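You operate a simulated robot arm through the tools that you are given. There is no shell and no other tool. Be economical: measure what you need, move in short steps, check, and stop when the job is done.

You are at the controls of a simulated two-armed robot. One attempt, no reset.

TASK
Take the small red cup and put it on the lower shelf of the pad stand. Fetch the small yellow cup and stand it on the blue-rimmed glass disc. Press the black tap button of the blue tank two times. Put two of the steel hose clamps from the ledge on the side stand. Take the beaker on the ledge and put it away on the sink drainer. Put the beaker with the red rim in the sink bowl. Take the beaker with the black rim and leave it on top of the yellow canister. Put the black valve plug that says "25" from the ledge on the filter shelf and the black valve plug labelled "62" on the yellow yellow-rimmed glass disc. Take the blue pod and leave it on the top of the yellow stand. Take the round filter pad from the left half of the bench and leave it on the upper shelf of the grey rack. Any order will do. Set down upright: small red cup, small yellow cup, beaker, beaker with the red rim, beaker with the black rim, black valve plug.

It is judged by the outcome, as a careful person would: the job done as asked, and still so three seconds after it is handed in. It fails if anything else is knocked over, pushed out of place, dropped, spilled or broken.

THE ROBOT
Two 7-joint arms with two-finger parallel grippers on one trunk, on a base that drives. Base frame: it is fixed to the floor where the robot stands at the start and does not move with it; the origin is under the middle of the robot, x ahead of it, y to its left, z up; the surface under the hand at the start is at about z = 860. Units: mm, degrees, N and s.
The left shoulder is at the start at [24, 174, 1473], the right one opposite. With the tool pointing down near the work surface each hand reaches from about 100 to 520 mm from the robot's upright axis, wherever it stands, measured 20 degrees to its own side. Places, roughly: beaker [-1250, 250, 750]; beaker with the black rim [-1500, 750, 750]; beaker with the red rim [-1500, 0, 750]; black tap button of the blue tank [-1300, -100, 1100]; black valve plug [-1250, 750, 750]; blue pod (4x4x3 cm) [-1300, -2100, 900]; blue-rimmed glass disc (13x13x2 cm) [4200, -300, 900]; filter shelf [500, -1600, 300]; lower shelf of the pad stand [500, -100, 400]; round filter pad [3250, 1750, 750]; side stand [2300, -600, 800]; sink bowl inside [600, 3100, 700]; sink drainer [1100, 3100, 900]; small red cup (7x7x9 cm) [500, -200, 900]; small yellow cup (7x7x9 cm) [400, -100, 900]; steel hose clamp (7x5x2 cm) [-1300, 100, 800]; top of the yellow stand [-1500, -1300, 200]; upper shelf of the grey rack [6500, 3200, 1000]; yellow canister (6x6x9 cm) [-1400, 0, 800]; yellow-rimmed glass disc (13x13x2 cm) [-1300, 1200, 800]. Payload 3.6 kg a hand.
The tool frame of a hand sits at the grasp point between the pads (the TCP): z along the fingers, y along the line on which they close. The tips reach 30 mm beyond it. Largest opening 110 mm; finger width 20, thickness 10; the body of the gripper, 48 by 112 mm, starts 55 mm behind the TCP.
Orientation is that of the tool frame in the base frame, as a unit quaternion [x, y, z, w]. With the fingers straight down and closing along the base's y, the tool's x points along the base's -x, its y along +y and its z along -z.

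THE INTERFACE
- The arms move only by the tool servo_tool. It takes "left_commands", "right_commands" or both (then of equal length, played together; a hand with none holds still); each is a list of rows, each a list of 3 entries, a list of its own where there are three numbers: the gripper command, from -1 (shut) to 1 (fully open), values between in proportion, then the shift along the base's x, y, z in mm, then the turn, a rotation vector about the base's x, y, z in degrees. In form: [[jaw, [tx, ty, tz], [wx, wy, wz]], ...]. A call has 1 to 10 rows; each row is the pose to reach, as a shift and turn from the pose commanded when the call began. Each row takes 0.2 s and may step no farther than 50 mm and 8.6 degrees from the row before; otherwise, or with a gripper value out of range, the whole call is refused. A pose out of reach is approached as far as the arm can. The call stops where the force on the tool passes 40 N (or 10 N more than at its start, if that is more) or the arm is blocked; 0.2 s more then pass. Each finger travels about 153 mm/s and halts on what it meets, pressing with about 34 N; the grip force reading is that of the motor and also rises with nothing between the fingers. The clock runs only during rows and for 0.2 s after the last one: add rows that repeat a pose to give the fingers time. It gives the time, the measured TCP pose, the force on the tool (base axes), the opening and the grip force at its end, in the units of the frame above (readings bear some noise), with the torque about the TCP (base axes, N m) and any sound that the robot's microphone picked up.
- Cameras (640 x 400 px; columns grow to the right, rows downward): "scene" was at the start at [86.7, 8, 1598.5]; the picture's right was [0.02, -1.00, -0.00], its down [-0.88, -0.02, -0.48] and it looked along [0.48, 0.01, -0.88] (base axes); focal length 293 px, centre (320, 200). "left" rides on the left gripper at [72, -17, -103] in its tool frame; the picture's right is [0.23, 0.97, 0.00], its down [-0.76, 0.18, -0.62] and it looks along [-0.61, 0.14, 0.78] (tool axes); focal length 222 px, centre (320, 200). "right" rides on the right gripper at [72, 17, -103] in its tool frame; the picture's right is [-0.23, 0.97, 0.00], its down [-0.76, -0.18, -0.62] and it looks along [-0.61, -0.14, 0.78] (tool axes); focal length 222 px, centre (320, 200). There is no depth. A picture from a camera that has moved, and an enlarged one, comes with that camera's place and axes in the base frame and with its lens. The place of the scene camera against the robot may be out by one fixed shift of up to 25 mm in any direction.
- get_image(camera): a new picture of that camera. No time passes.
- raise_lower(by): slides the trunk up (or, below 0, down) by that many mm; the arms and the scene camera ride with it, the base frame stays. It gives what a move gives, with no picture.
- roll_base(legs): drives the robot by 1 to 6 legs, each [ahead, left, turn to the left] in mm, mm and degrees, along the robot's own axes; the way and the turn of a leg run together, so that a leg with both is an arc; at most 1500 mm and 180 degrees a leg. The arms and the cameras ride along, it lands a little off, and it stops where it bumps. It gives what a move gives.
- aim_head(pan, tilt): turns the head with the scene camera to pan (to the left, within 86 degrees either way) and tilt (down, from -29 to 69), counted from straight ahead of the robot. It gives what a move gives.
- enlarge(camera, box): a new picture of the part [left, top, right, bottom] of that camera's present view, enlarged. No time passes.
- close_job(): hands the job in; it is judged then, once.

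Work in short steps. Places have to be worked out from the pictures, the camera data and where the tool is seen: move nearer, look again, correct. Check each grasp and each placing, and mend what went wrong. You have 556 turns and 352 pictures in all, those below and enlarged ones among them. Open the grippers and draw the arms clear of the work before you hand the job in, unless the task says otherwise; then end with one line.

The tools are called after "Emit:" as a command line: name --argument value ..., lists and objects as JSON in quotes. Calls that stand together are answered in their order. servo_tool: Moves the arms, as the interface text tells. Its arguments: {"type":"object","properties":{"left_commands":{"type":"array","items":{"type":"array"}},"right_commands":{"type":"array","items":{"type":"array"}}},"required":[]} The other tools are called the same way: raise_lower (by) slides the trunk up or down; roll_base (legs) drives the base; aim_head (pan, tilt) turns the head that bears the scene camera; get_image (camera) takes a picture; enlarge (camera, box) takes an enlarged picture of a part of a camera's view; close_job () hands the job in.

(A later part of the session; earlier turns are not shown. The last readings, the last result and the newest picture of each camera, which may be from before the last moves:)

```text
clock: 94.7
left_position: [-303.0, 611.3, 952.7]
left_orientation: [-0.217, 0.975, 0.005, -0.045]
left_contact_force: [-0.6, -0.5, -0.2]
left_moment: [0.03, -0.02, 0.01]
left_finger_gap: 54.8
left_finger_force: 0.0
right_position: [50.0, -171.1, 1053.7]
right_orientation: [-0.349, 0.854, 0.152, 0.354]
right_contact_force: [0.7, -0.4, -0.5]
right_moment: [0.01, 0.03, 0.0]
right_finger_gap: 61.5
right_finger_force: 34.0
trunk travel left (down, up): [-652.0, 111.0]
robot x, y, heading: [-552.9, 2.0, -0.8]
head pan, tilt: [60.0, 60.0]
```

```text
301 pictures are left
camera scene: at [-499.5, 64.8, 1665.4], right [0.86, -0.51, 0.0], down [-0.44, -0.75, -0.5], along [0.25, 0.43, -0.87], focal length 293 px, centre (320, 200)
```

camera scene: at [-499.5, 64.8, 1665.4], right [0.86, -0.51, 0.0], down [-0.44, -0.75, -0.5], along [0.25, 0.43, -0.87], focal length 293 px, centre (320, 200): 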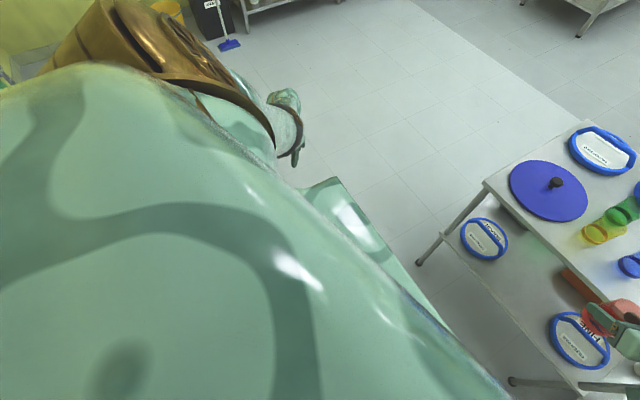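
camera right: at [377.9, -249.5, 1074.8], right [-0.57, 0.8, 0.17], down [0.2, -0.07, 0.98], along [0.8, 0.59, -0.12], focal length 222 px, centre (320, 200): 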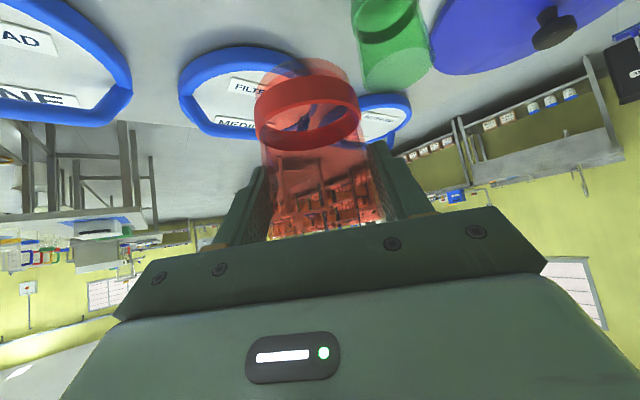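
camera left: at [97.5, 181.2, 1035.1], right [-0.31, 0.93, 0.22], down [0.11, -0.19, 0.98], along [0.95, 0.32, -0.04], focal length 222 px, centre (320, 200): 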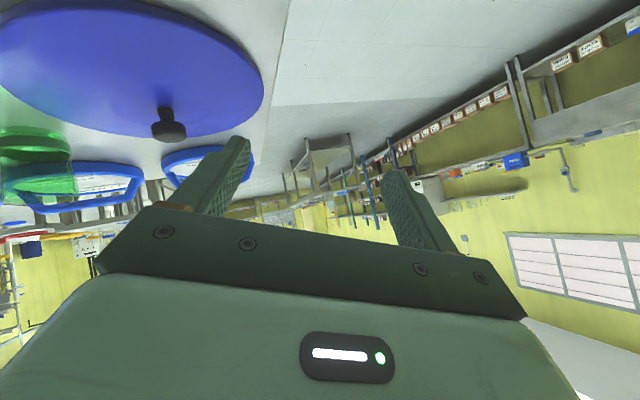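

I'll leave the left arm parked higher at the side for now and continue with the red cup using the right arm.

Emit:
servo_tool --left_commands '[[0, [0, 0, 45], [0, 0, 0]], [0, [0, 0, 90], [0, 0, 0]], [0, [0, 0, 135], [0, 0, 0]], [0, [0, 0, 180], [0, 0, 0]], [0, [0, 0, 225], [0, 0, 0]], [0, [0, 0, 270], [0, 0, 0]], [0, [0, 0, 270], [0, 0, 0]]]'

Emit:
raise_lower --by -400

Emit:
raise_lower --by -115

Emit:
aim_head --pan -10 --tilt 25

Emit:
get_image --camera "scene"

Emit:
get_image --camera "right"

```text
clock: 96.3
left_position: [-300.6, 611.7, 1225.1]
left_orientation: [-0.217, 0.975, 0.005, -0.046]
left_contact_force: [-1.0, 0.9, -1.1]
left_moment: [0.03, -0.01, 0.03]
left_finger_gap: 55.2
left_finger_force: 0.1
right_position: [50.3, -170.5, 1054.2]
right_orientation: [-0.349, 0.854, 0.153, 0.356]
right_contact_force: [0.3, 0.1, -1.1]
right_moment: [0.0, -0.05, -0.01]
right_finger_gap: 61.3
right_finger_force: 33.6
trunk travel left (down, up): [-652.0, 111.0]
robot x, y, heading: [-550.3, 1.3, -0.5]
head pan, tilt: [60.0, 60.0]
```

```text
clock: 100.1
left_position: [-301.4, 610.9, 823.7]
left_orientation: [-0.218, 0.975, 0.005, -0.047]
left_contact_force: [0.3, 0.1, 0.3]
left_moment: [-0.01, 0.02, 0.03]
left_finger_gap: 55.0
left_finger_force: 0.1
right_position: [50.3, -171.3, 654.4]
right_orientation: [-0.349, 0.854, 0.151, 0.355]
right_contact_force: [-0.4, 0.0, -0.4]
right_moment: [-0.05, 0.03, 0.02]
right_finger_gap: 61.5
right_finger_force: 33.7
trunk travel left (down, up): [-252.0, 511.0]
robot x, y, heading: [-557.7, -1.0, -0.7]
head pan, tilt: [60.0, 60.0]
```

```text
clock: 101.6
left_position: [-301.1, 612.4, 709.3]
left_orientation: [-0.217, 0.975, 0.004, -0.045]
left_contact_force: [0.1, 0.0, 0.3]
left_moment: [0.0, -0.01, -0.01]
left_finger_gap: 55.0
left_finger_force: 0.0
right_position: [49.6, -171.0, 538.7]
right_orientation: [-0.348, 0.855, 0.152, 0.354]
right_contact_force: [-0.6, 0.3, -0.2]
right_moment: [-0.01, -0.02, 0.01]
right_finger_gap: 61.2
right_finger_force: 33.6
trunk travel left (down, up): [-137.0, 626.0]
robot x, y, heading: [-551.2, -1.7, -0.7]
head pan, tilt: [60.0, 60.0]
```

```text
clock: 103.0
left_position: [-300.4, 612.6, 708.5]
left_orientation: [-0.218, 0.975, 0.005, -0.046]
left_contact_force: [0.6, 0.3, -0.4]
left_moment: [0.01, -0.01, -0.03]
left_finger_gap: 55.0
left_finger_force: 0.1
right_position: [50.1, -170.7, 539.1]
right_orientation: [-0.348, 0.854, 0.152, 0.355]
right_contact_force: [0.6, -0.4, 0.2]
right_moment: [0.02, 0.03, -0.01]
right_finger_gap: 61.4
right_finger_force: 34.0
trunk travel left (down, up): [-137.0, 626.0]
robot x, y, heading: [-554.7, 1.1, -0.4]
head pan, tilt: [-10.0, 25.0]
```

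```text
300 pictures are left
camera scene: at [-291.5, -10.8, 1191.0], right [-0.18, -0.98, 0.0], down [-0.42, 0.08, -0.91], along [0.89, -0.17, -0.42], focal length 293 px, centre (320, 200)
```

scene: 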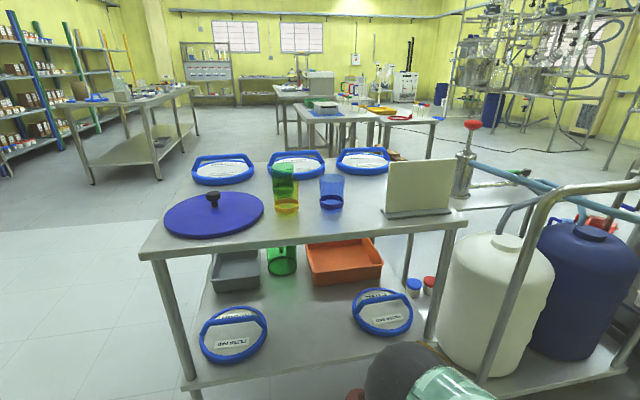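

```text
299 pictures are left
camera right: at [-49.9, -246.6, 559.3], right [-0.57, 0.8, 0.17], down [0.2, -0.07, 0.98], along [0.8, 0.59, -0.12], focal length 222 px, centre (320, 200)
```

right: 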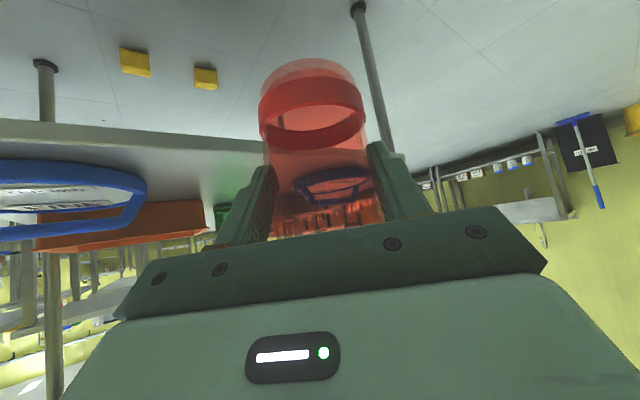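

I tilt the head down to see where the right elbow is relative to the table edge.

Emit:
aim_head --pan -20 --tilt 58

Emit:
get_image --camera "scene"

```text
clock: 104.0
left_position: [-301.0, 611.3, 708.1]
left_orientation: [-0.217, 0.975, 0.005, -0.047]
left_contact_force: [0.4, 0.1, 0.5]
left_moment: [-0.02, -0.01, 0.0]
left_finger_gap: 55.0
left_finger_force: 0.1
right_position: [49.7, -170.5, 538.1]
right_orientation: [-0.348, 0.854, 0.152, 0.355]
right_contact_force: [-0.5, -0.4, -0.3]
right_moment: [-0.03, -0.04, 0.0]
right_finger_gap: 61.2
right_finger_force: 33.7
trunk travel left (down, up): [-137.0, 626.0]
robot x, y, heading: [-548.9, -0.6, -0.6]
head pan, tilt: [-20.0, 58.0]
```

```text
298 pictures are left
camera scene: at [-317.6, -18.2, 1143.4], right [-0.35, -0.94, 0.0], down [-0.79, 0.3, -0.53], along [0.5, -0.19, -0.85], focal length 293 px, centre (320, 200)
```

scene: 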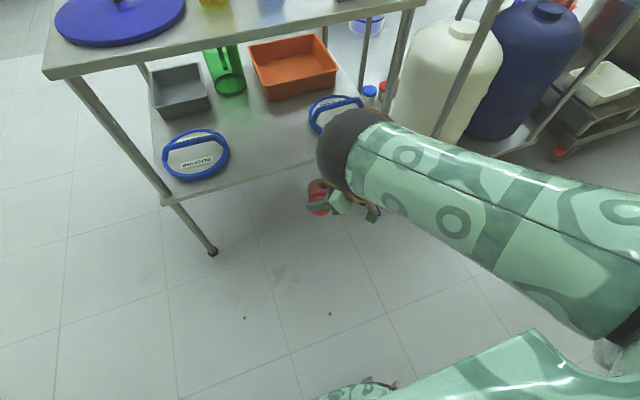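

The elbow rides ~160 mm behind the hand, so the cup must go near the shelf's front edge. I extend the hand a bit more and shift toward y=-112.

Emit:
servo_tool --right_commands '[[-1, [15, 20, 0], [0, 0, 0]], [-1, [30, 40, 0], [0, 0, 0]], [-1, [45, 58, 0], [0, 0, 0]], [-1, [45, 58, 0], [0, 0, 0]]]'

Emit:
get_image --camera "scene"

```text
clock: 105.0
left_position: [-300.7, 612.5, 708.3]
left_orientation: [-0.217, 0.975, 0.006, -0.046]
left_contact_force: [-0.3, 0.1, -0.3]
left_moment: [0.03, 0.03, 0.0]
left_finger_gap: 55.1
left_finger_force: 0.0
right_position: [95.3, -112.9, 538.2]
right_orientation: [-0.348, 0.854, 0.152, 0.355]
right_contact_force: [-0.5, -0.2, -0.5]
right_moment: [0.02, 0.02, 0.02]
right_finger_gap: 61.5
right_finger_force: 33.7
trunk travel left (down, up): [-137.0, 626.0]
robot x, y, heading: [-551.0, 2.2, -0.8]
head pan, tilt: [-20.0, 58.0]
```

```text
297 pictures are left
camera scene: at [-317.6, -18.2, 1143.4], right [-0.35, -0.94, 0.0], down [-0.79, 0.3, -0.53], along [0.5, -0.19, -0.85], focal length 293 px, centre (320, 200)
```

scene: 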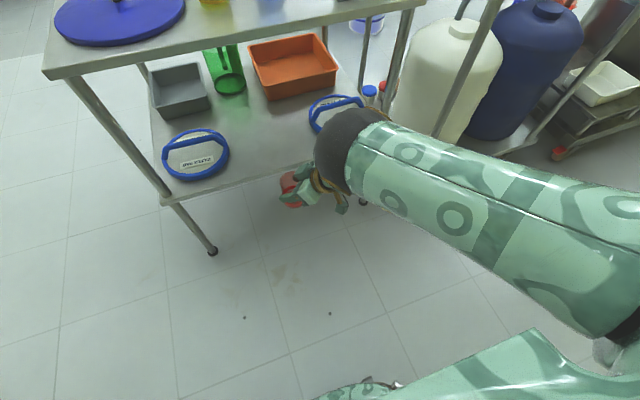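

Followed exactly. I extend another 60 mm.

Emit:
servo_tool --right_commands '[[-1, [20, 0, 0], [0, 0, 0]], [-1, [40, 0, 0], [0, 0, 0]], [-1, [60, 0, 0], [0, 0, 0]], [-1, [80, 0, 0], [0, 0, 0]], [-1, [80, 0, 0], [0, 0, 0]]]'

Emit:
get_image --camera "scene"

```text
clock: 106.2
left_position: [-300.0, 611.4, 708.3]
left_orientation: [-0.218, 0.975, 0.005, -0.046]
left_contact_force: [-0.4, 0.1, -0.6]
left_moment: [0.01, 0.0, 0.0]
left_finger_gap: 55.1
left_finger_force: 0.2
right_position: [169.2, -109.6, 539.9]
right_orientation: [-0.349, 0.854, 0.152, 0.354]
right_contact_force: [-0.4, 0.4, -0.7]
right_moment: [-0.03, 0.01, 0.02]
right_finger_gap: 61.3
right_finger_force: 34.1
right hand out of reach, approached as far as the arm can: row 4, 5
trunk travel left (down, up): [-137.0, 626.0]
robot x, y, heading: [-548.5, 1.0, -0.7]
head pan, tilt: [-20.0, 58.0]
```

```text
296 pictures are left
camera scene: at [-317.6, -18.3, 1143.4], right [-0.35, -0.94, 0.0], down [-0.79, 0.3, -0.53], along [0.5, -0.19, -0.85], focal length 293 px, centre (320, 200)
```

scene: 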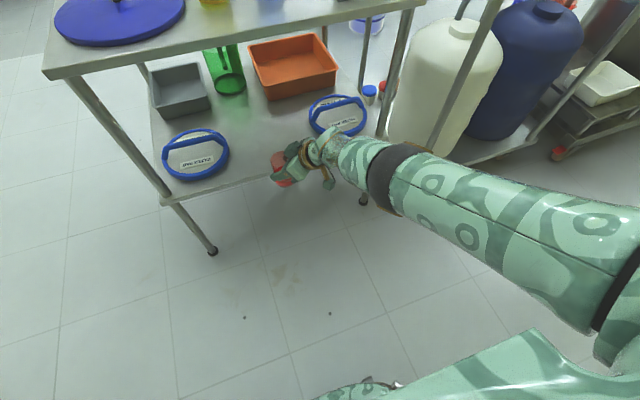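

Now the arm is straight with the elbow far back. I drive forward 100 mm and check with both cameras.

Emit:
roll_base --legs '[[100, 0, 0]]'

Emit:
get_image --camera "scene"

Emit:
get_image --camera "right"

```text
clock: 107.3
left_position: [-198.1, 610.5, 708.3]
left_orientation: [-0.217, 0.975, 0.005, -0.047]
left_contact_force: [0.0, 0.2, -0.1]
left_moment: [-0.04, 0.03, -0.02]
left_finger_gap: 54.9
left_finger_force: 0.0
right_position: [270.3, -112.4, 538.4]
right_orientation: [-0.348, 0.855, 0.152, 0.354]
right_contact_force: [0.6, -1.1, -0.3]
right_moment: [-0.02, -0.01, 0.0]
right_finger_gap: 61.3
right_finger_force: 34.3
trunk travel left (down, up): [-137.0, 626.0]
robot x, y, heading: [-449.1, 0.4, -0.7]
head pan, tilt: [-20.0, 58.0]
```

```text
295 pictures are left
camera scene: at [-216.0, -19.6, 1143.1], right [-0.35, -0.94, 0.0], down [-0.79, 0.3, -0.53], along [0.49, -0.19, -0.85], focal length 293 px, centre (320, 200)
```

scene: 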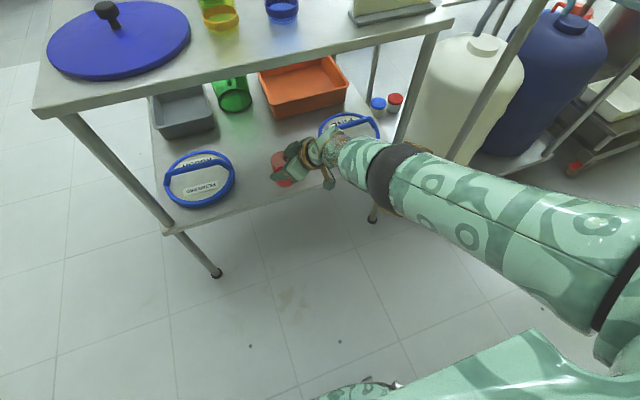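

```text
294 pictures are left
camera right: at [169.6, -187.8, 559.2], right [-0.57, 0.8, 0.17], down [0.2, -0.07, 0.98], along [0.8, 0.59, -0.12], focal length 222 px, centre (320, 200)
```

right: 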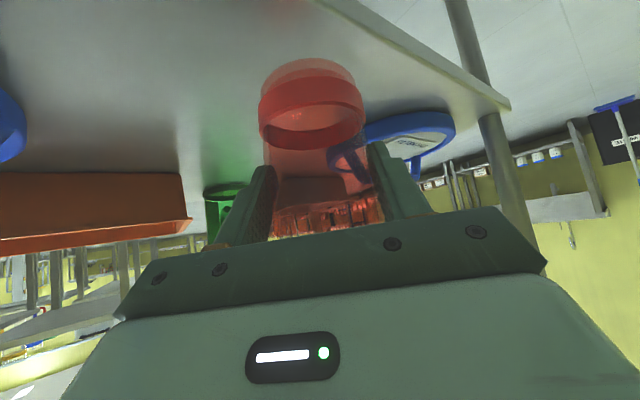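

The cup is over the shelf front. 55 mm more, then lower by trunk till contact.

Emit:
roll_base --legs '[[55, 0, 0]]'

Emit:
raise_lower --by -18

Emit:
get_image --camera "right"

Emit:
enlarge --camera "scene" --box '[220, 80, 420, 240]'

```text
clock: 108.3
left_position: [-144.8, 609.7, 707.9]
left_orientation: [-0.217, 0.975, 0.005, -0.046]
left_contact_force: [-0.2, 0.2, 0.2]
left_moment: [0.0, 0.05, -0.02]
left_finger_gap: 54.8
left_finger_force: 0.1
right_position: [325.0, -113.2, 537.8]
right_orientation: [-0.348, 0.854, 0.152, 0.354]
right_contact_force: [0.6, 0.9, -0.5]
right_moment: [0.0, 0.0, 0.0]
right_finger_gap: 61.1
right_finger_force: 34.4
trunk travel left (down, up): [-137.0, 626.0]
robot x, y, heading: [-397.6, -3.0, -0.6]
head pan, tilt: [-20.0, 58.0]
```

```text
clock: 108.9
left_position: [-144.2, 609.8, 690.7]
left_orientation: [-0.217, 0.975, 0.005, -0.045]
left_contact_force: [-0.1, 0.5, 0.1]
left_moment: [0.06, 0.03, 0.03]
left_finger_gap: 55.0
left_finger_force: 0.0
right_position: [325.8, -113.5, 522.0]
right_orientation: [-0.348, 0.854, 0.152, 0.355]
right_contact_force: [-0.8, 0.2, 0.1]
right_moment: [0.01, 0.02, 0.0]
right_finger_gap: 61.3
right_finger_force: 34.0
trunk travel left (down, up): [-119.0, 644.0]
robot x, y, heading: [-395.1, -0.5, -0.6]
head pan, tilt: [-20.0, 58.0]
```

```text
293 pictures are left
camera right: at [224.6, -188.8, 542.7], right [-0.57, 0.8, 0.17], down [0.2, -0.07, 0.98], along [0.8, 0.59, -0.12], focal length 222 px, centre (320, 200)
```

right: 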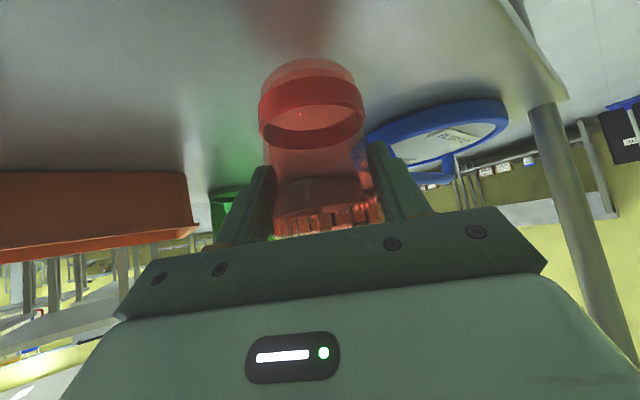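

```text
2.50 times, centred on (320, 160) of scene
camera zoom: at [-151.4, -20.7, 1124.4], right [-0.35, -0.94, 0.0], down [-0.79, 0.3, -0.53], along [0.5, -0.19, -0.85], focal length 733 px, centre (320, 300)
```

zoom: 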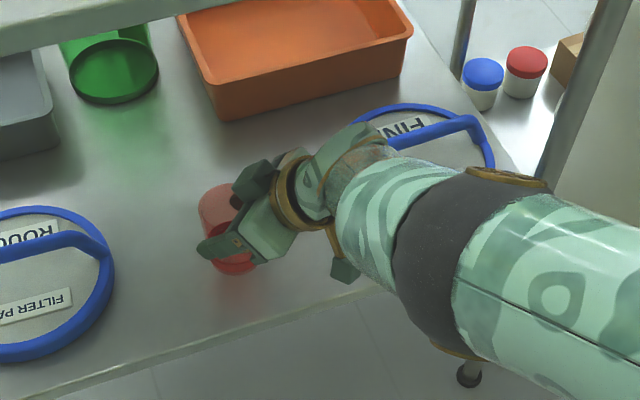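

Well placed between the pads. I lower in small steps watching the force.

Emit:
raise_lower --by -8

Emit:
raise_lower --by -5

```text
clock: 109.5
left_position: [-144.9, 608.9, 681.3]
left_orientation: [-0.217, 0.975, 0.004, -0.046]
left_contact_force: [-1.2, 0.5, 0.8]
left_moment: [0.01, -0.04, 0.01]
left_finger_gap: 54.8
left_finger_force: 0.1
right_position: [324.6, -112.7, 513.5]
right_orientation: [-0.347, 0.855, 0.151, 0.355]
right_contact_force: [0.6, -0.8, 0.9]
right_moment: [0.0, 0.03, 0.02]
right_finger_gap: 61.5
right_finger_force: 34.0
trunk travel left (down, up): [-111.0, 652.0]
robot x, y, heading: [-395.8, -0.3, -0.7]
head pan, tilt: [-20.0, 58.0]
```

```text
clock: 110.0
left_position: [-145.0, 610.7, 677.7]
left_orientation: [-0.216, 0.975, 0.005, -0.046]
left_contact_force: [0.1, 1.5, -0.5]
left_moment: [-0.01, -0.03, -0.03]
left_finger_gap: 55.1
left_finger_force: 0.2
right_position: [325.3, -113.8, 509.0]
right_orientation: [-0.347, 0.855, 0.152, 0.355]
right_contact_force: [0.4, -0.8, -1.0]
right_moment: [0.0, 0.0, 0.04]
right_finger_gap: 61.3
right_finger_force: 33.8
trunk travel left (down, up): [-106.0, 657.0]
robot x, y, heading: [-401.7, -3.6, -0.6]
head pan, tilt: [-20.0, 58.0]
```

Emit:
raise_lower --by -5

Emit:
enlarge --camera "right" --box '[220, 20, 420, 240]'

```text
clock: 110.6
left_position: [-144.6, 610.8, 671.8]
left_orientation: [-0.216, 0.975, 0.005, -0.046]
left_contact_force: [0.5, -0.8, -0.3]
left_moment: [0.01, 0.02, 0.01]
left_finger_gap: 55.0
left_finger_force: 0.1
right_position: [324.7, -113.9, 504.1]
right_orientation: [-0.347, 0.855, 0.151, 0.355]
right_contact_force: [1.2, -0.9, 3.2]
right_moment: [-0.09, -0.14, 0.01]
right_finger_gap: 61.4
right_finger_force: 34.5
trunk travel left (down, up): [-101.0, 662.0]
robot x, y, heading: [-393.5, -2.5, -0.9]
head pan, tilt: [-20.0, 58.0]
```

```text
1.82 times, centred on (320, 130) of right
camera zoom: at [224.8, -188.8, 524.4], right [-0.57, 0.8, 0.17], down [0.2, -0.07, 0.98], along [0.8, 0.59, -0.12], focal length 404 px, centre (320, 327)
```

zoom: 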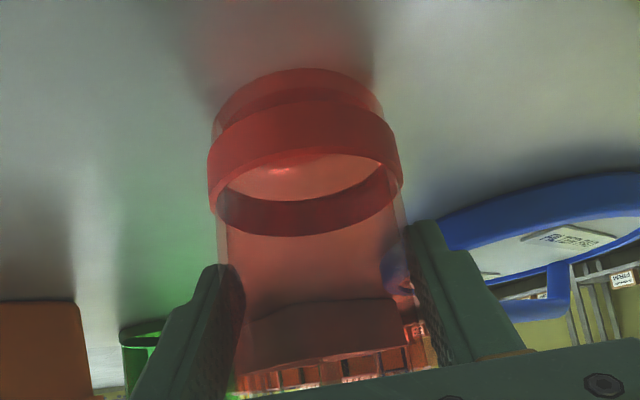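

Contact (3 N). I press 2 mm more and open the gripper.

Emit:
raise_lower --by -2

Emit:
servo_tool --right_commands '[[0.25, [0, 0, 0], [0, 0, 0]], [0.5, [0, 0, 0], [0, 0, 0]], [0.8, [0, 0, 0], [0, 0, 0]], [0.8, [0, 0, 0], [0, 0, 0]]]'

Emit:
get_image --camera "right"

```text
clock: 111.1
left_position: [-145.6, 610.2, 670.7]
left_orientation: [-0.217, 0.975, 0.004, -0.045]
left_contact_force: [-0.1, -0.3, -0.6]
left_moment: [0.01, 0.01, 0.01]
left_finger_gap: 55.1
left_finger_force: 0.1
right_position: [324.6, -112.8, 502.8]
right_orientation: [-0.348, 0.854, 0.151, 0.356]
right_contact_force: [-1.3, -1.5, 14.0]
right_moment: [-0.34, -0.12, -0.03]
right_finger_gap: 61.5
right_finger_force: 34.2
trunk travel left (down, up): [-99.0, 664.0]
robot x, y, heading: [-396.6, 0.6, -0.9]
head pan, tilt: [-20.0, 58.0]
```

```text
clock: 112.1
left_position: [-144.5, 610.3, 670.3]
left_orientation: [-0.216, 0.975, 0.005, -0.046]
left_contact_force: [0.0, -0.3, 0.4]
left_moment: [-0.01, 0.02, -0.07]
left_finger_gap: 55.4
left_finger_force: 0.1
right_position: [325.7, -113.4, 500.1]
right_orientation: [-0.348, 0.855, 0.151, 0.354]
right_contact_force: [-0.2, -0.5, 0.8]
right_moment: [-0.01, -0.02, 0.0]
right_finger_gap: 99.0
right_finger_force: 0.0
trunk travel left (down, up): [-99.0, 664.0]
robot x, y, heading: [-394.6, 0.5, -0.7]
head pan, tilt: [-20.0, 58.0]
```

```text
290 pictures are left
camera right: at [224.6, -188.7, 521.8], right [-0.57, 0.8, 0.17], down [0.2, -0.07, 0.98], along [0.8, 0.59, -0.12], focal length 222 px, centre (320, 200)
```

right: 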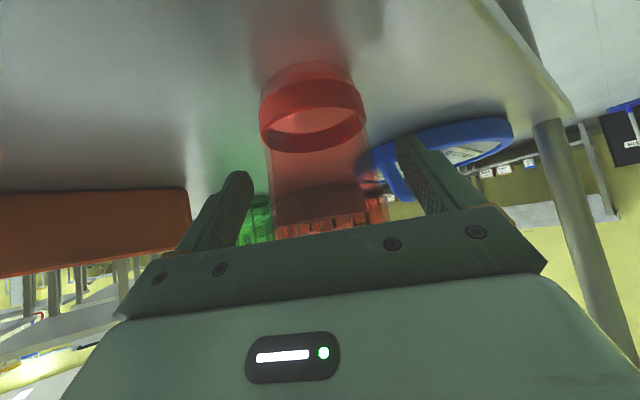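

Released and standing. I lift straight up above the rim, then back out.

Emit:
raise_lower --by 75

Emit:
get_image --camera "right"

Emit:
roll_base --legs '[[-350, 0, 0]]'

Emit:
get_image --camera "scene"

```text
clock: 113.2
left_position: [-144.2, 609.7, 744.1]
left_orientation: [-0.217, 0.975, 0.004, -0.047]
left_contact_force: [0.1, 0.3, -0.4]
left_moment: [0.01, 0.04, -0.01]
left_finger_gap: 55.1
left_finger_force: 0.1
right_position: [330.8, -113.1, 600.1]
right_orientation: [-0.351, 0.848, 0.144, 0.371]
right_contact_force: [-0.1, 0.6, 0.1]
right_moment: [0.0, 0.02, -0.02]
right_finger_gap: 98.6
right_finger_force: 0.1
trunk travel left (down, up): [-174.0, 589.0]
robot x, y, heading: [-396.4, -3.3, -0.8]
head pan, tilt: [-20.0, 58.0]
```

```text
289 pictures are left
camera right: at [229.2, -188.9, 617.8], right [-0.57, 0.8, 0.15], down [0.16, -0.07, 0.98], along [0.8, 0.59, -0.09], focal length 222 px, centre (320, 200)
```

right: 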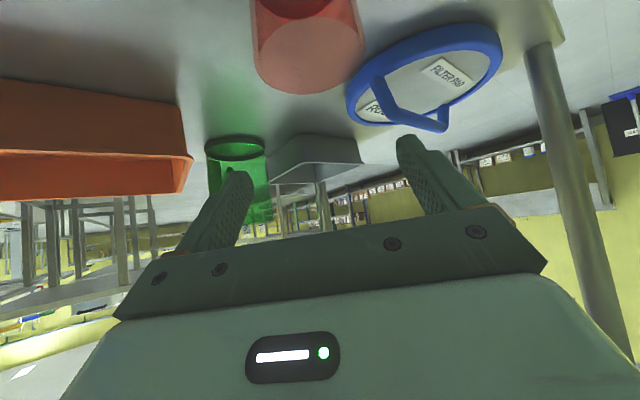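

```text
clock: 115.5
left_position: [-493.5, 614.4, 746.1]
left_orientation: [-0.216, 0.975, 0.005, -0.046]
left_contact_force: [-0.9, -0.4, 0.5]
left_moment: [0.03, -0.05, 0.02]
left_finger_gap: 54.9
left_finger_force: 0.1
right_position: [-19.4, -109.0, 601.8]
right_orientation: [-0.35, 0.847, 0.144, 0.373]
right_contact_force: [-1.0, -0.7, 0.5]
right_moment: [0.0, 0.02, 0.0]
right_finger_gap: 98.9
right_finger_force: 0.0
trunk travel left (down, up): [-174.0, 589.0]
robot x, y, heading: [-746.7, 4.1, -0.6]
head pan, tilt: [-20.0, 58.0]
```

```text
288 pictures are left
camera scene: at [-534.1, -15.7, 1182.7], right [-0.35, -0.93, 0.0], down [-0.79, 0.3, -0.53], along [0.5, -0.19, -0.85], focal length 293 px, centre (320, 200)
```

scene: 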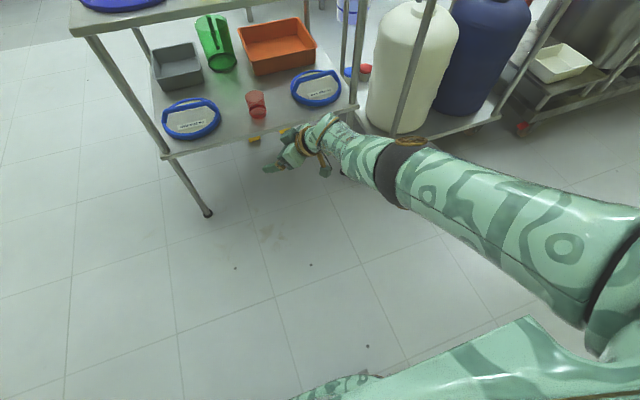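

Red cup is standing upright on the lower shelf. Now I raise the trunk and pull the right hand to a compact vertical pose.

Emit:
raise_lower --by 400

Emit:
servo_tool --right_commands '[[0, [-20, -20, 20], [0, 0, -8]], [0, [-40, -40, 40], [0, 0, -16]], [0, [-70, -60, 50], [0, 0, -24]], [0, [-100, -80, 50], [0, 0, -32]], [0, [-130, -100, 50], [0, 0, -40]], [0, [-165, -120, 50], [0, 0, -45]], [0, [-200, -140, 50], [0, 0, -45]], [0, [-235, -160, 50], [0, 0, -45]], [0, [-270, -180, 50], [0, 0, -45]], [0, [-300, -200, 50], [0, 0, -45]]]'

Emit:
get_image --camera "scene"

```text
clock: 119.3
left_position: [-493.8, 613.8, 1145.2]
left_orientation: [-0.215, 0.975, 0.005, -0.045]
left_contact_force: [0.4, -0.8, 0.5]
left_moment: [0.0, 0.06, -0.01]
left_finger_gap: 55.1
left_finger_force: 0.1
right_position: [-17.8, -109.0, 1188.0]
right_orientation: [-0.367, 0.789, 0.092, 0.484]
right_contact_force: [0.5, 1.0, 0.0]
right_moment: [-0.01, -0.02, -0.02]
right_finger_gap: 99.3
right_finger_force: 0.1
trunk travel left (down, up): [-574.0, 189.0]
robot x, y, heading: [-747.6, 3.2, -0.6]
head pan, tilt: [-20.0, 58.0]
```

```text
clock: 121.5
left_position: [-493.9, 614.8, 1145.4]
left_orientation: [-0.217, 0.975, 0.005, -0.045]
left_contact_force: [0.2, 0.8, 1.3]
left_moment: [0.04, 0.0, 0.02]
left_finger_gap: 55.0
left_finger_force: 0.0
right_position: [-319.1, -342.6, 1239.0]
right_orientation: [-0.039, 0.869, -0.098, 0.484]
right_contact_force: [-0.7, -0.3, -0.1]
right_moment: [-0.03, -0.01, 0.01]
right_finger_gap: 55.0
right_finger_force: 0.1
right hand out of reach, approached as far as the arm can: row 3, 4, 5, 6, 7, 8, 9, 10
trunk travel left (down, up): [-574.0, 189.0]
robot x, y, heading: [-746.3, 2.6, -1.1]
head pan, tilt: [-20.0, 58.0]
```

```text
287 pictures are left
camera scene: at [-660.6, -14.0, 1589.7], right [-0.35, -0.93, 0.0], down [-0.79, 0.3, -0.53], along [0.5, -0.19, -0.85], focal length 293 px, centre (320, 200)
```

scene: 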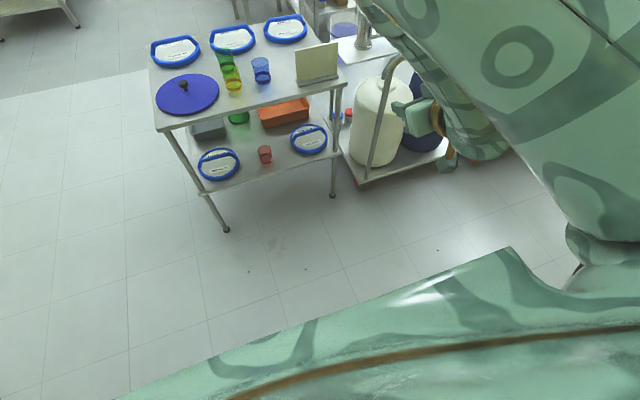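

Right elbow is now high and outboard. I turn the hand vertical and lower it a bit.

Emit:
servo_tool --right_commands '[[0, [0, 0, -10], [1.5, 7.5, -0.5]], [0, [0, 0, -25], [3, 15, -1]], [0, [0, 0, -40], [4.5, 22, -1.5]], [0, [-10, 0, -60], [6, 29, -2]], [0, [-20, 0, -80], [7.5, 36, -3]], [0, [-30, 0, -100], [9, 43, -3.5]], [0, [-50, 0, -120], [10.5, 51, -4]], [0, [-70, 0, -140], [11.7, 58, -4.7]], [0, [-90, 0, -160], [11.7, 58, -4.7]], [0, [-90, 0, -160], [11.7, 58, -4.7]]]'

Emit:
get_image --camera "scene"

```text
clock: 123.7
left_position: [-493.0, 614.8, 1146.3]
left_orientation: [-0.216, 0.975, 0.004, -0.045]
left_contact_force: [-0.1, -0.2, -0.2]
left_moment: [0.03, -0.04, 0.02]
left_finger_gap: 55.1
left_finger_force: 0.0
right_position: [-408.8, -344.3, 1078.1]
right_orientation: [0.001, 1.0, -0.002, -0.001]
right_contact_force: [-0.3, 0.1, 0.3]
right_moment: [-0.01, 0.0, 0.02]
right_finger_gap: 55.0
right_finger_force: 0.0
trunk travel left (down, up): [-574.0, 189.0]
robot x, y, heading: [-749.1, 3.3, -0.6]
head pan, tilt: [-20.0, 58.0]
```

```text
286 pictures are left
camera scene: at [-659.8, -13.9, 1589.6], right [-0.35, -0.93, 0.0], down [-0.79, 0.3, -0.53], along [0.49, -0.19, -0.85], focal length 293 px, centre (320, 200)
```

scene: 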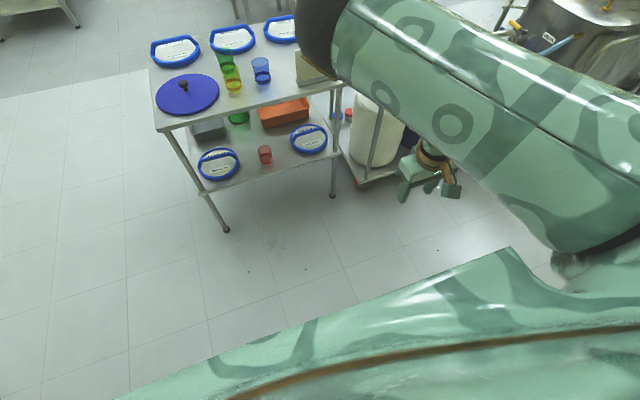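

The right arm is in its good elbow-up posture. I apply the same trick to the left: extend forward and straight at height, then pull back.

Emit:
servo_tool --left_commands '[[0, [25, -25, 10], [0, -6, -5]], [0, [50, -50, 20], [0, -12, -10]], [0, [75, -75, 30], [0, -18, -15]], [0, [100, -100, 40], [0, -24, -20]], [0, [125, -125, 45], [0, -30, -25]], [0, [150, -150, 45], [0, -36, -25]], [0, [180, -180, 45], [0, -42, -25]], [0, [210, -205, 45], [0, -48, -25]], [0, [240, -230, 45], [0, -54, -25]], [0, [270, -255, 45], [0, -58, -25]]]'

Emit:
servo_tool --left_commands '[[0, [30, -25, 0], [0, 0, 0]], [0, [60, -50, 0], [0, 0, 0]], [0, [90, -75, 0], [0, 0, 0]], [0, [120, -100, 0], [0, 0, 0]], [0, [150, -125, 0], [0, 0, 0]], [0, [180, -145, 0], [0, 0, 0]], [0, [200, -160, 0], [0, 0, 0]], [0, [200, -160, 0], [0, 0, 0]]]'

```text
clock: 125.9
left_position: [-223.0, 357.9, 1191.2]
left_orientation: [0.016, 0.897, -0.091, 0.431]
left_contact_force: [0.5, 0.0, 0.1]
left_moment: [-0.03, 0.02, -0.03]
left_finger_gap: 54.9
left_finger_force: 0.1
right_position: [-408.6, -343.7, 1076.7]
right_orientation: [0.0, 1.0, -0.002, -0.002]
right_contact_force: [-0.4, -0.7, -1.6]
right_moment: [-0.01, -0.02, 0.04]
right_finger_gap: 54.9
right_finger_force: 0.0
trunk travel left (down, up): [-574.0, 189.0]
robot x, y, heading: [-750.5, 6.9, -0.9]
head pan, tilt: [-20.0, 58.0]
```

```text
clock: 127.7
left_position: [-24.6, 197.3, 1191.3]
left_orientation: [0.016, 0.898, -0.091, 0.431]
left_contact_force: [0.3, -0.5, -0.1]
left_moment: [0.0, -0.03, 0.04]
left_finger_gap: 54.8
left_finger_force: 0.1
right_position: [-409.7, -342.3, 1077.5]
right_orientation: [0.0, 1.0, -0.002, 0.0]
right_contact_force: [-0.6, 0.5, -0.6]
right_moment: [-0.03, -0.01, -0.01]
right_finger_gap: 55.0
right_finger_force: 0.0
trunk travel left (down, up): [-574.0, 189.0]
robot x, y, heading: [-746.0, 1.1, -0.9]
head pan, tilt: [-20.0, 58.0]
```

Emit:
servo_tool --left_commands '[[0, [-20, 10, 20], [0, 0, 0]], [0, [-40, 25, 40], [0, 0, 0]], [0, [-70, 40, 50], [0, 0, 0]], [0, [-100, 55, 50], [0, 0, 0]], [0, [-135, 72, 50], [0, 0, 0]], [0, [-170, 90, 50], [0, 0, 0]], [0, [-205, 105, 50], [0, 0, 0]], [0, [-240, 120, 50], [0, 0, 0]], [0, [-270, 135, 50], [0, 0, 0]], [0, [-300, 150, 50], [0, 0, 0]]]'

Emit:
aim_head --pan 20 --tilt 58

Emit:
get_image --camera "scene"

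```text
clock: 129.9
left_position: [-323.0, 350.1, 1240.5]
left_orientation: [0.017, 0.897, -0.091, 0.432]
left_contact_force: [-0.2, 0.7, -0.4]
left_moment: [-0.01, -0.02, 0.01]
left_finger_gap: 55.1
left_finger_force: 0.0
right_position: [-408.7, -343.4, 1077.8]
right_orientation: [0.0, 1.0, -0.003, -0.001]
right_contact_force: [0.1, 0.7, 0.6]
right_moment: [-0.02, 0.02, 0.01]
right_finger_gap: 54.6
right_finger_force: 0.1
trunk travel left (down, up): [-574.0, 189.0]
robot x, y, heading: [-746.6, 2.4, -0.6]
head pan, tilt: [-20.0, 58.0]
```

```text
clock: 131.0
left_position: [-322.1, 349.4, 1240.0]
left_orientation: [0.016, 0.898, -0.091, 0.431]
left_contact_force: [-0.4, -0.5, 0.5]
left_moment: [0.03, 0.02, 0.02]
left_finger_gap: 55.1
left_finger_force: 0.0
right_position: [-407.7, -343.2, 1078.7]
right_orientation: [0.0, 1.0, -0.002, -0.001]
right_contact_force: [0.3, -0.6, -1.0]
right_moment: [0.02, 0.01, 0.02]
right_finger_gap: 54.9
right_finger_force: 0.2
trunk travel left (down, up): [-574.0, 189.0]
robot x, y, heading: [-745.7, 2.4, -0.8]
head pan, tilt: [20.0, 58.0]
```

```text
285 pictures are left
camera scene: at [-659.3, 33.0, 1589.6], right [0.33, -0.94, 0.0], down [-0.8, -0.28, -0.53], along [0.5, 0.17, -0.85], focal length 293 px, centre (320, 200)
```

scene: 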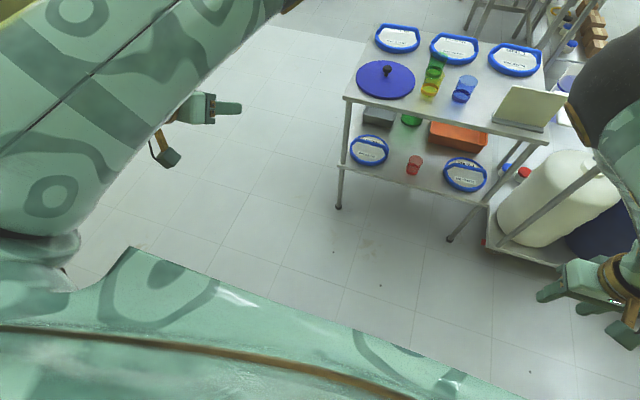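

Both arms are now elbow-up. I make the left hand vertical too.

Emit:
servo_tool --left_commands '[[0.7, [0, 0, -15], [1.4, 7, 0.2]], [0.7, [-10, 0, -30], [2.8, 14, 0.5]], [0.7, [-20, 0, -50], [4.3, 21, 0.7]], [0.7, [-30, 0, -70], [5.8, 28, 1]], [0.7, [-45, 0, -90], [7.3, 35, 1.2]], [0.7, [-60, 0, -110], [8.8, 42, 1.5]], [0.7, [-75, 0, -135], [10.8, 50, 1.9]], [0.7, [-85, 0, -160], [10.8, 51, 1.9]], [0.7, [-85, 0, -160], [10.8, 51, 1.9]]]'

```text
clock: 133.0
left_position: [-408.1, 349.5, 1080.9]
left_orientation: [0.0, 1.0, 0.001, 0.001]
left_contact_force: [0.2, -0.8, 0.2]
left_moment: [-0.01, 0.0, -0.01]
left_finger_gap: 93.4
left_finger_force: 0.0
right_position: [-408.6, -343.2, 1079.0]
right_orientation: [0.0, 1.0, -0.002, 0.0]
right_contact_force: [0.2, -0.7, -0.3]
right_moment: [0.01, 0.01, -0.03]
right_finger_gap: 54.9
right_finger_force: 0.0
trunk travel left (down, up): [-574.0, 189.0]
robot x, y, heading: [-747.1, 3.4, -1.0]
head pan, tilt: [20.0, 58.0]
```

Now the yellow cup with the right hand: I drive to about x=0, y=+70.

Emit:
roll_base --legs '[[0, 75, 0.8], [700, 0, 0]]'

Emit:
servo_tool --right_commands '[[0.75, [0, 40, 0], [0, 0, 0]], [0.75, [0, 80, -10], [0, 0, 0]], [0.75, [0, 120, -20], [0, 0, 0]], [0.75, [0, 160, -30], [0, 0, 0]], [0.75, [0, 200, -40], [0, 0, 0]], [0.75, [0, 210, -50], [0, 0, 0]]]'

Emit:
get_image --camera "scene"

Emit:
get_image --camera "right"

```text
clock: 137.5
left_position: [286.6, 431.2, 1079.9]
left_orientation: [-0.008, 1.0, 0.001, 0.0]
left_contact_force: [0.6, -0.2, 0.3]
left_moment: [-0.01, -0.01, -0.02]
left_finger_gap: 93.2
left_finger_force: 0.1
right_position: [297.2, -262.2, 1077.8]
right_orientation: [-0.008, 1.0, -0.002, -0.001]
right_contact_force: [0.1, 0.0, -0.1]
right_moment: [0.0, -0.03, -0.01]
right_finger_gap: 55.0
right_finger_force: 0.2
trunk travel left (down, up): [-574.0, 189.0]
robot x, y, heading: [-46.7, 81.4, 0.3]
head pan, tilt: [20.0, 58.0]
```

```text
clock: 138.9
left_position: [286.3, 431.8, 1080.3]
left_orientation: [-0.007, 1.0, 0.001, 0.002]
left_contact_force: [0.2, 1.1, 0.2]
left_moment: [-0.04, 0.02, -0.03]
left_finger_gap: 93.4
left_finger_force: 0.0
right_position: [374.2, -163.0, 971.9]
right_orientation: [-0.007, 1.0, -0.003, 0.0]
right_contact_force: [-0.6, -0.5, -0.3]
right_moment: [-0.01, -0.01, 0.02]
right_finger_gap: 96.0
right_finger_force: 0.0
right hand out of reach, approached as far as the arm can: row 1, 2, 3, 4, 5, 6
trunk travel left (down, up): [-574.0, 189.0]
robot x, y, heading: [-44.7, 80.7, 0.1]
head pan, tilt: [20.0, 58.0]
```

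```text
284 pictures are left
camera scene: at [41.3, 110.5, 1589.6], right [0.34, -0.94, 0.0], down [-0.8, -0.29, -0.53], along [0.5, 0.18, -0.85], focal length 293 px, centre (320, 200)
```

scene: 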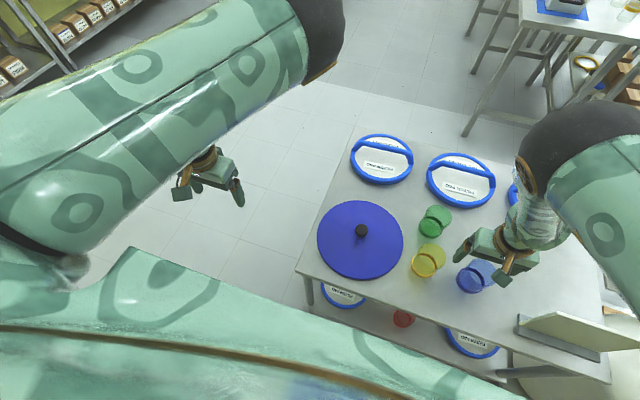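

```text
283 pictures are left
camera right: at [301.9, -146.7, 1075.7], right [0.21, 0.98, 0.0], down [0.77, -0.16, 0.62], along [0.61, -0.14, -0.78], focal length 222 px, centre (320, 200)
```

right: 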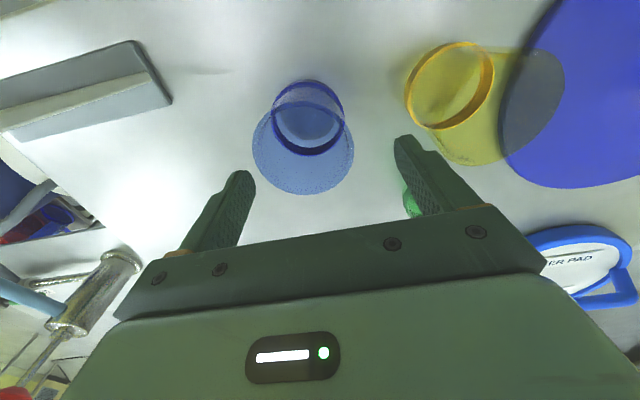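

The fold limit pushed the hand over the blue cup (no contact). I lift straight up first, then move over the yellow cup where the arm isn't over-folded.

Emit:
servo_tool --right_commands '[[0.75, [77, -111, -26], [0, 0, 0]]]'

```text
refused: row 1 steps farther than a row can; nothing moved
```

Commanded pose differs from actual; I lift using the trunk instead.

Emit:
raise_lower --by 90

Emit:
get_image --camera "right"

```text
clock: 140.1
left_position: [287.0, 431.2, 1170.8]
left_orientation: [-0.007, 1.0, 0.001, 0.001]
left_contact_force: [-0.6, 0.5, 0.6]
left_moment: [-0.02, 0.01, -0.03]
left_finger_gap: 93.4
left_finger_force: 0.0
right_position: [373.1, -163.3, 1064.0]
right_orientation: [-0.007, 1.0, -0.003, -0.001]
right_contact_force: [0.3, -0.3, 0.0]
right_moment: [-0.02, 0.04, 0.01]
right_finger_gap: 96.2
right_finger_force: 0.1
trunk travel left (down, up): [-664.0, 99.0]
robot x, y, heading: [-41.6, 78.3, 0.2]
head pan, tilt: [20.0, 58.0]
```

```text
282 pictures are left
camera right: at [300.2, -147.3, 1166.5], right [0.21, 0.98, -0.01], down [0.77, -0.16, 0.62], along [0.61, -0.14, -0.78], focal length 222 px, centre (320, 200)
```

right: 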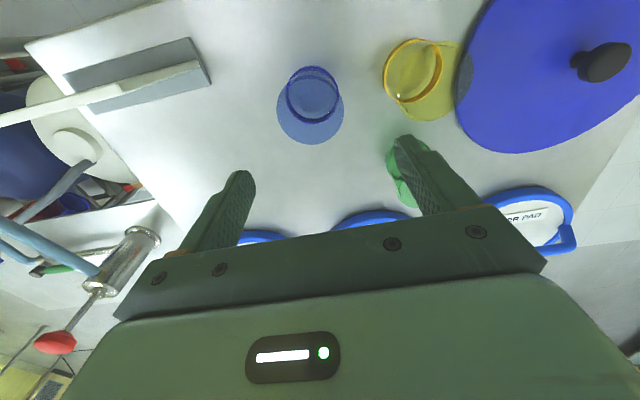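

Clear and cups intact. Yellow cup ≈ (366,-53). I move there at safe height (commanded pose is near (297,-52)).

Emit:
servo_tool --right_commands '[[0.75, [25, 0, 0], [0, 0, 0]], [0.75, [50, 0, 0], [0, 0, 0]], [0.75, [69, -1, 0], [0, 0, 0]], [0.75, [69, -1, -30], [0, 0, 0]], [0.75, [69, -1, -60], [0, 0, 0]], [0.75, [69, -1, -60], [0, 0, 0]]]'

Emit:
get_image --camera "right"

```text
clock: 141.5
left_position: [285.3, 431.6, 1171.3]
left_orientation: [-0.008, 1.0, 0.001, 0.001]
left_contact_force: [0.1, 0.2, -0.2]
left_moment: [0.0, -0.01, -0.04]
left_finger_gap: 93.3
left_finger_force: 0.1
right_position: [440.8, -164.5, 1003.5]
right_orientation: [-0.007, 1.0, -0.002, -0.002]
right_contact_force: [0.6, 0.3, -0.5]
right_moment: [0.0, 0.02, -0.03]
right_finger_gap: 96.4
right_finger_force: 0.1
trunk travel left (down, up): [-664.0, 99.0]
robot x, y, heading: [-50.6, 77.7, 0.3]
head pan, tilt: [20.0, 58.0]
```

```text
281 pictures are left
camera right: at [369.4, -147.6, 1106.8], right [0.21, 0.98, -0.01], down [0.77, -0.16, 0.62], along [0.61, -0.14, -0.78], focal length 222 px, centre (320, 200)
```

right: 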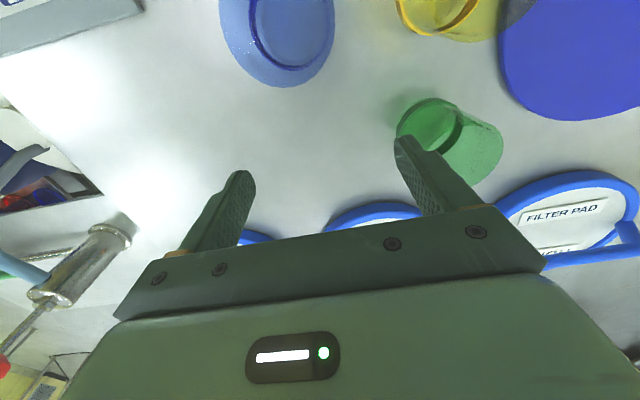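

The commanded pose now equals the measured one. I go to (366,-53) at z≈1020.

Emit:
servo_tool --right_commands '[[0.75, [0, 30, 15], [0, 0, 0]], [0.75, [-20, 60, 20], [0, 0, 0]], [0.75, [-40, 90, 20], [0, 0, 0]], [0.75, [-60, 111, 20], [0, 0, 0]], [0.75, [-75, 111, 20], [0, 0, 0]], [0.75, [-75, 111, 20], [0, 0, 0]]]'

Emit:
get_image --camera "right"

```text
clock: 142.9
left_position: [286.3, 430.6, 1171.1]
left_orientation: [-0.008, 1.0, 0.002, 0.001]
left_contact_force: [0.7, 0.3, -0.2]
left_moment: [0.02, -0.05, 0.01]
left_finger_gap: 93.8
left_finger_force: 0.0
right_position: [400.6, -72.7, 994.9]
right_orientation: [-0.008, 1.0, -0.002, -0.002]
right_contact_force: [0.8, -0.1, 0.1]
right_moment: [0.0, -0.01, -0.01]
right_finger_gap: 96.3
right_finger_force: 0.0
right hand out of reach, approached as far as the arm can: row 3, 4, 5, 6
trunk travel left (down, up): [-664.0, 99.0]
robot x, y, heading: [-47.6, 77.0, 0.1]
head pan, tilt: [20.0, 58.0]
```

```text
280 pictures are left
camera right: at [328.4, -56.5, 1098.7], right [0.21, 0.98, 0.0], down [0.77, -0.16, 0.62], along [0.61, -0.14, -0.78], focal length 222 px, centre (320, 200)
```

right: 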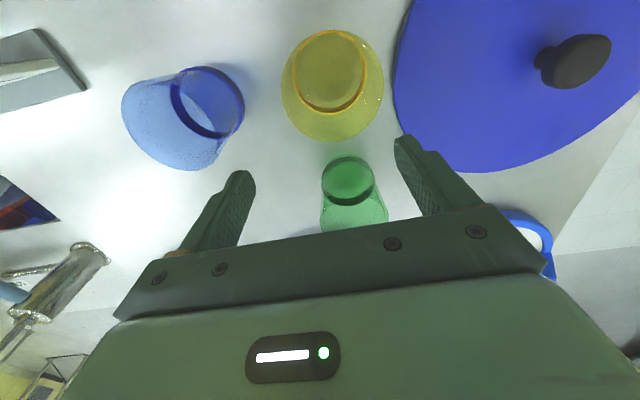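

Yellow cup is at (361,-56); the hand is at (401,-73). I shift the base by (-40,+17) instead of the arm.

Emit:
roll_base --legs '[[-40, 17, 0]]'

Emit:
get_image --camera "right"

```text
clock: 143.8
left_position: [249.6, 446.8, 1170.3]
left_orientation: [-0.008, 1.0, 0.001, 0.0]
left_contact_force: [0.1, -0.2, 0.2]
left_moment: [0.05, 0.03, 0.01]
left_finger_gap: 93.7
left_finger_force: 0.0
right_position: [363.8, -56.8, 993.8]
right_orientation: [-0.007, 1.0, -0.001, -0.002]
right_contact_force: [0.3, 0.5, 0.1]
right_moment: [0.03, 0.0, -0.01]
right_finger_gap: 96.3
right_finger_force: 0.0
trunk travel left (down, up): [-664.0, 99.0]
robot x, y, heading: [-86.7, 98.1, 0.3]
head pan, tilt: [20.0, 58.0]
```

```text
279 pictures are left
camera right: at [291.7, -41.4, 1097.6], right [0.21, 0.98, 0.0], down [0.77, -0.16, 0.62], along [0.6, -0.14, -0.78], focal length 222 px, centre (320, 200)
```

right: 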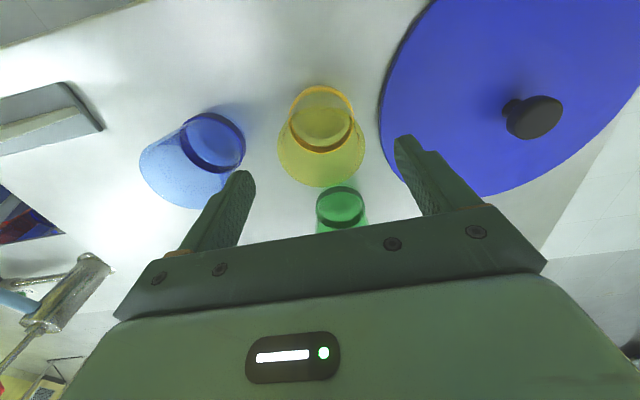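

Aligned. I lower the trunk 70 mm so the fingers straddle the cup, above the blue lid's rim.

Emit:
raise_lower --by -70

Emit:
get_image --camera "right"

```text
clock: 144.9
left_position: [248.9, 446.5, 1101.7]
left_orientation: [-0.007, 1.0, 0.001, 0.001]
left_contact_force: [0.0, -0.2, 1.2]
left_moment: [0.01, 0.0, 0.02]
left_finger_gap: 93.8
left_finger_force: 0.1
right_position: [363.7, -56.6, 925.8]
right_orientation: [-0.007, 1.0, -0.002, -0.002]
right_contact_force: [0.4, 0.5, -0.9]
right_moment: [0.0, -0.02, -0.03]
right_finger_gap: 96.1
right_finger_force: 0.0
trunk travel left (down, up): [-594.0, 169.0]
robot x, y, heading: [-84.2, 97.9, 0.4]
head pan, tilt: [20.0, 58.0]
```

```text
278 pictures are left
camera right: at [290.5, -41.0, 1028.4], right [0.21, 0.98, 0.0], down [0.77, -0.16, 0.62], along [0.61, -0.14, -0.78], focal length 222 px, centre (320, 200)
```

right: 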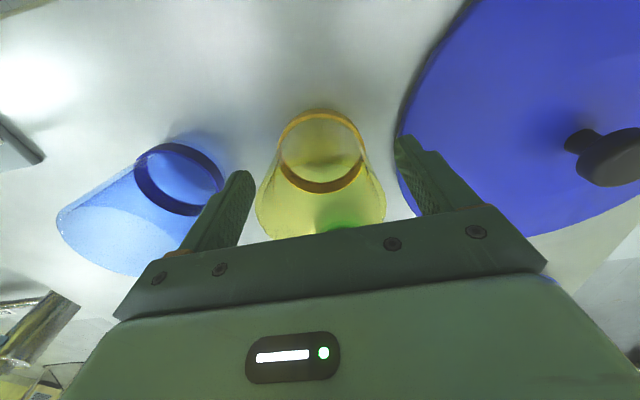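

Emit:
servo_tool --right_commands '[[0.2, [0, 0, 0], [0, 0, 0]], [-0.2, [0, 0, 0], [0, 0, 0]], [-1, [0, 0, 0], [0, 0, 0]], [-1, [0, 0, 0], [0, 0, 0]]]'

Emit:
raise_lower --by 160

Emit:
get_image --camera "right"

```text
clock: 145.9
left_position: [247.2, 447.5, 1100.7]
left_orientation: [-0.007, 1.0, 0.001, 0.002]
left_contact_force: [0.0, 0.6, -0.2]
left_moment: [0.01, -0.02, 0.05]
left_finger_gap: 93.5
left_finger_force: 0.0
right_position: [361.1, -57.7, 925.8]
right_orientation: [-0.007, 1.0, -0.002, -0.002]
right_contact_force: [0.2, -0.9, 4.9]
right_moment: [0.09, 0.0, 0.02]
right_finger_gap: 61.2
right_finger_force: 34.4
trunk travel left (down, up): [-594.0, 169.0]
robot x, y, heading: [-87.9, 92.4, 0.2]
head pan, tilt: [20.0, 58.0]
```

```text
clock: 147.7
left_position: [248.8, 445.8, 1260.4]
left_orientation: [-0.008, 1.0, 0.0, 0.001]
left_contact_force: [-0.6, 0.0, 0.3]
left_moment: [-0.04, -0.03, 0.01]
left_finger_gap: 93.5
left_finger_force: 0.0
right_position: [362.0, -56.6, 1085.2]
right_orientation: [-0.007, 1.0, -0.001, -0.001]
right_contact_force: [-0.5, -0.7, -0.2]
right_moment: [0.01, 0.03, -0.01]
right_finger_gap: 61.1
right_finger_force: 34.1
trunk travel left (down, up): [-754.0, 9.0]
robot x, y, heading: [-86.5, 96.1, -0.1]
head pan, tilt: [20.0, 58.0]
```

```text
277 pictures are left
camera right: at [290.0, -40.7, 1188.1], right [0.21, 0.98, 0.0], down [0.77, -0.16, 0.62], along [0.61, -0.14, -0.78], focal length 222 px, centre (320, 200)
```

right: 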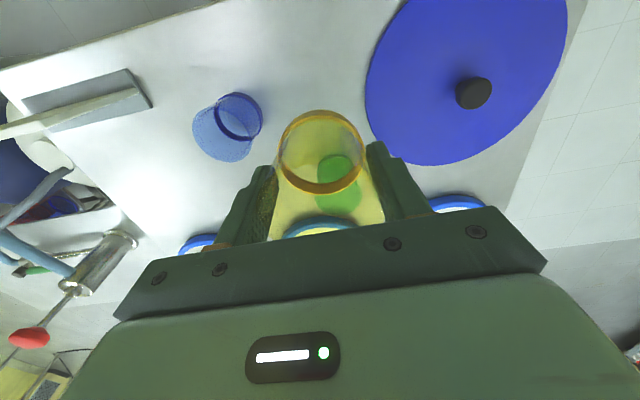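

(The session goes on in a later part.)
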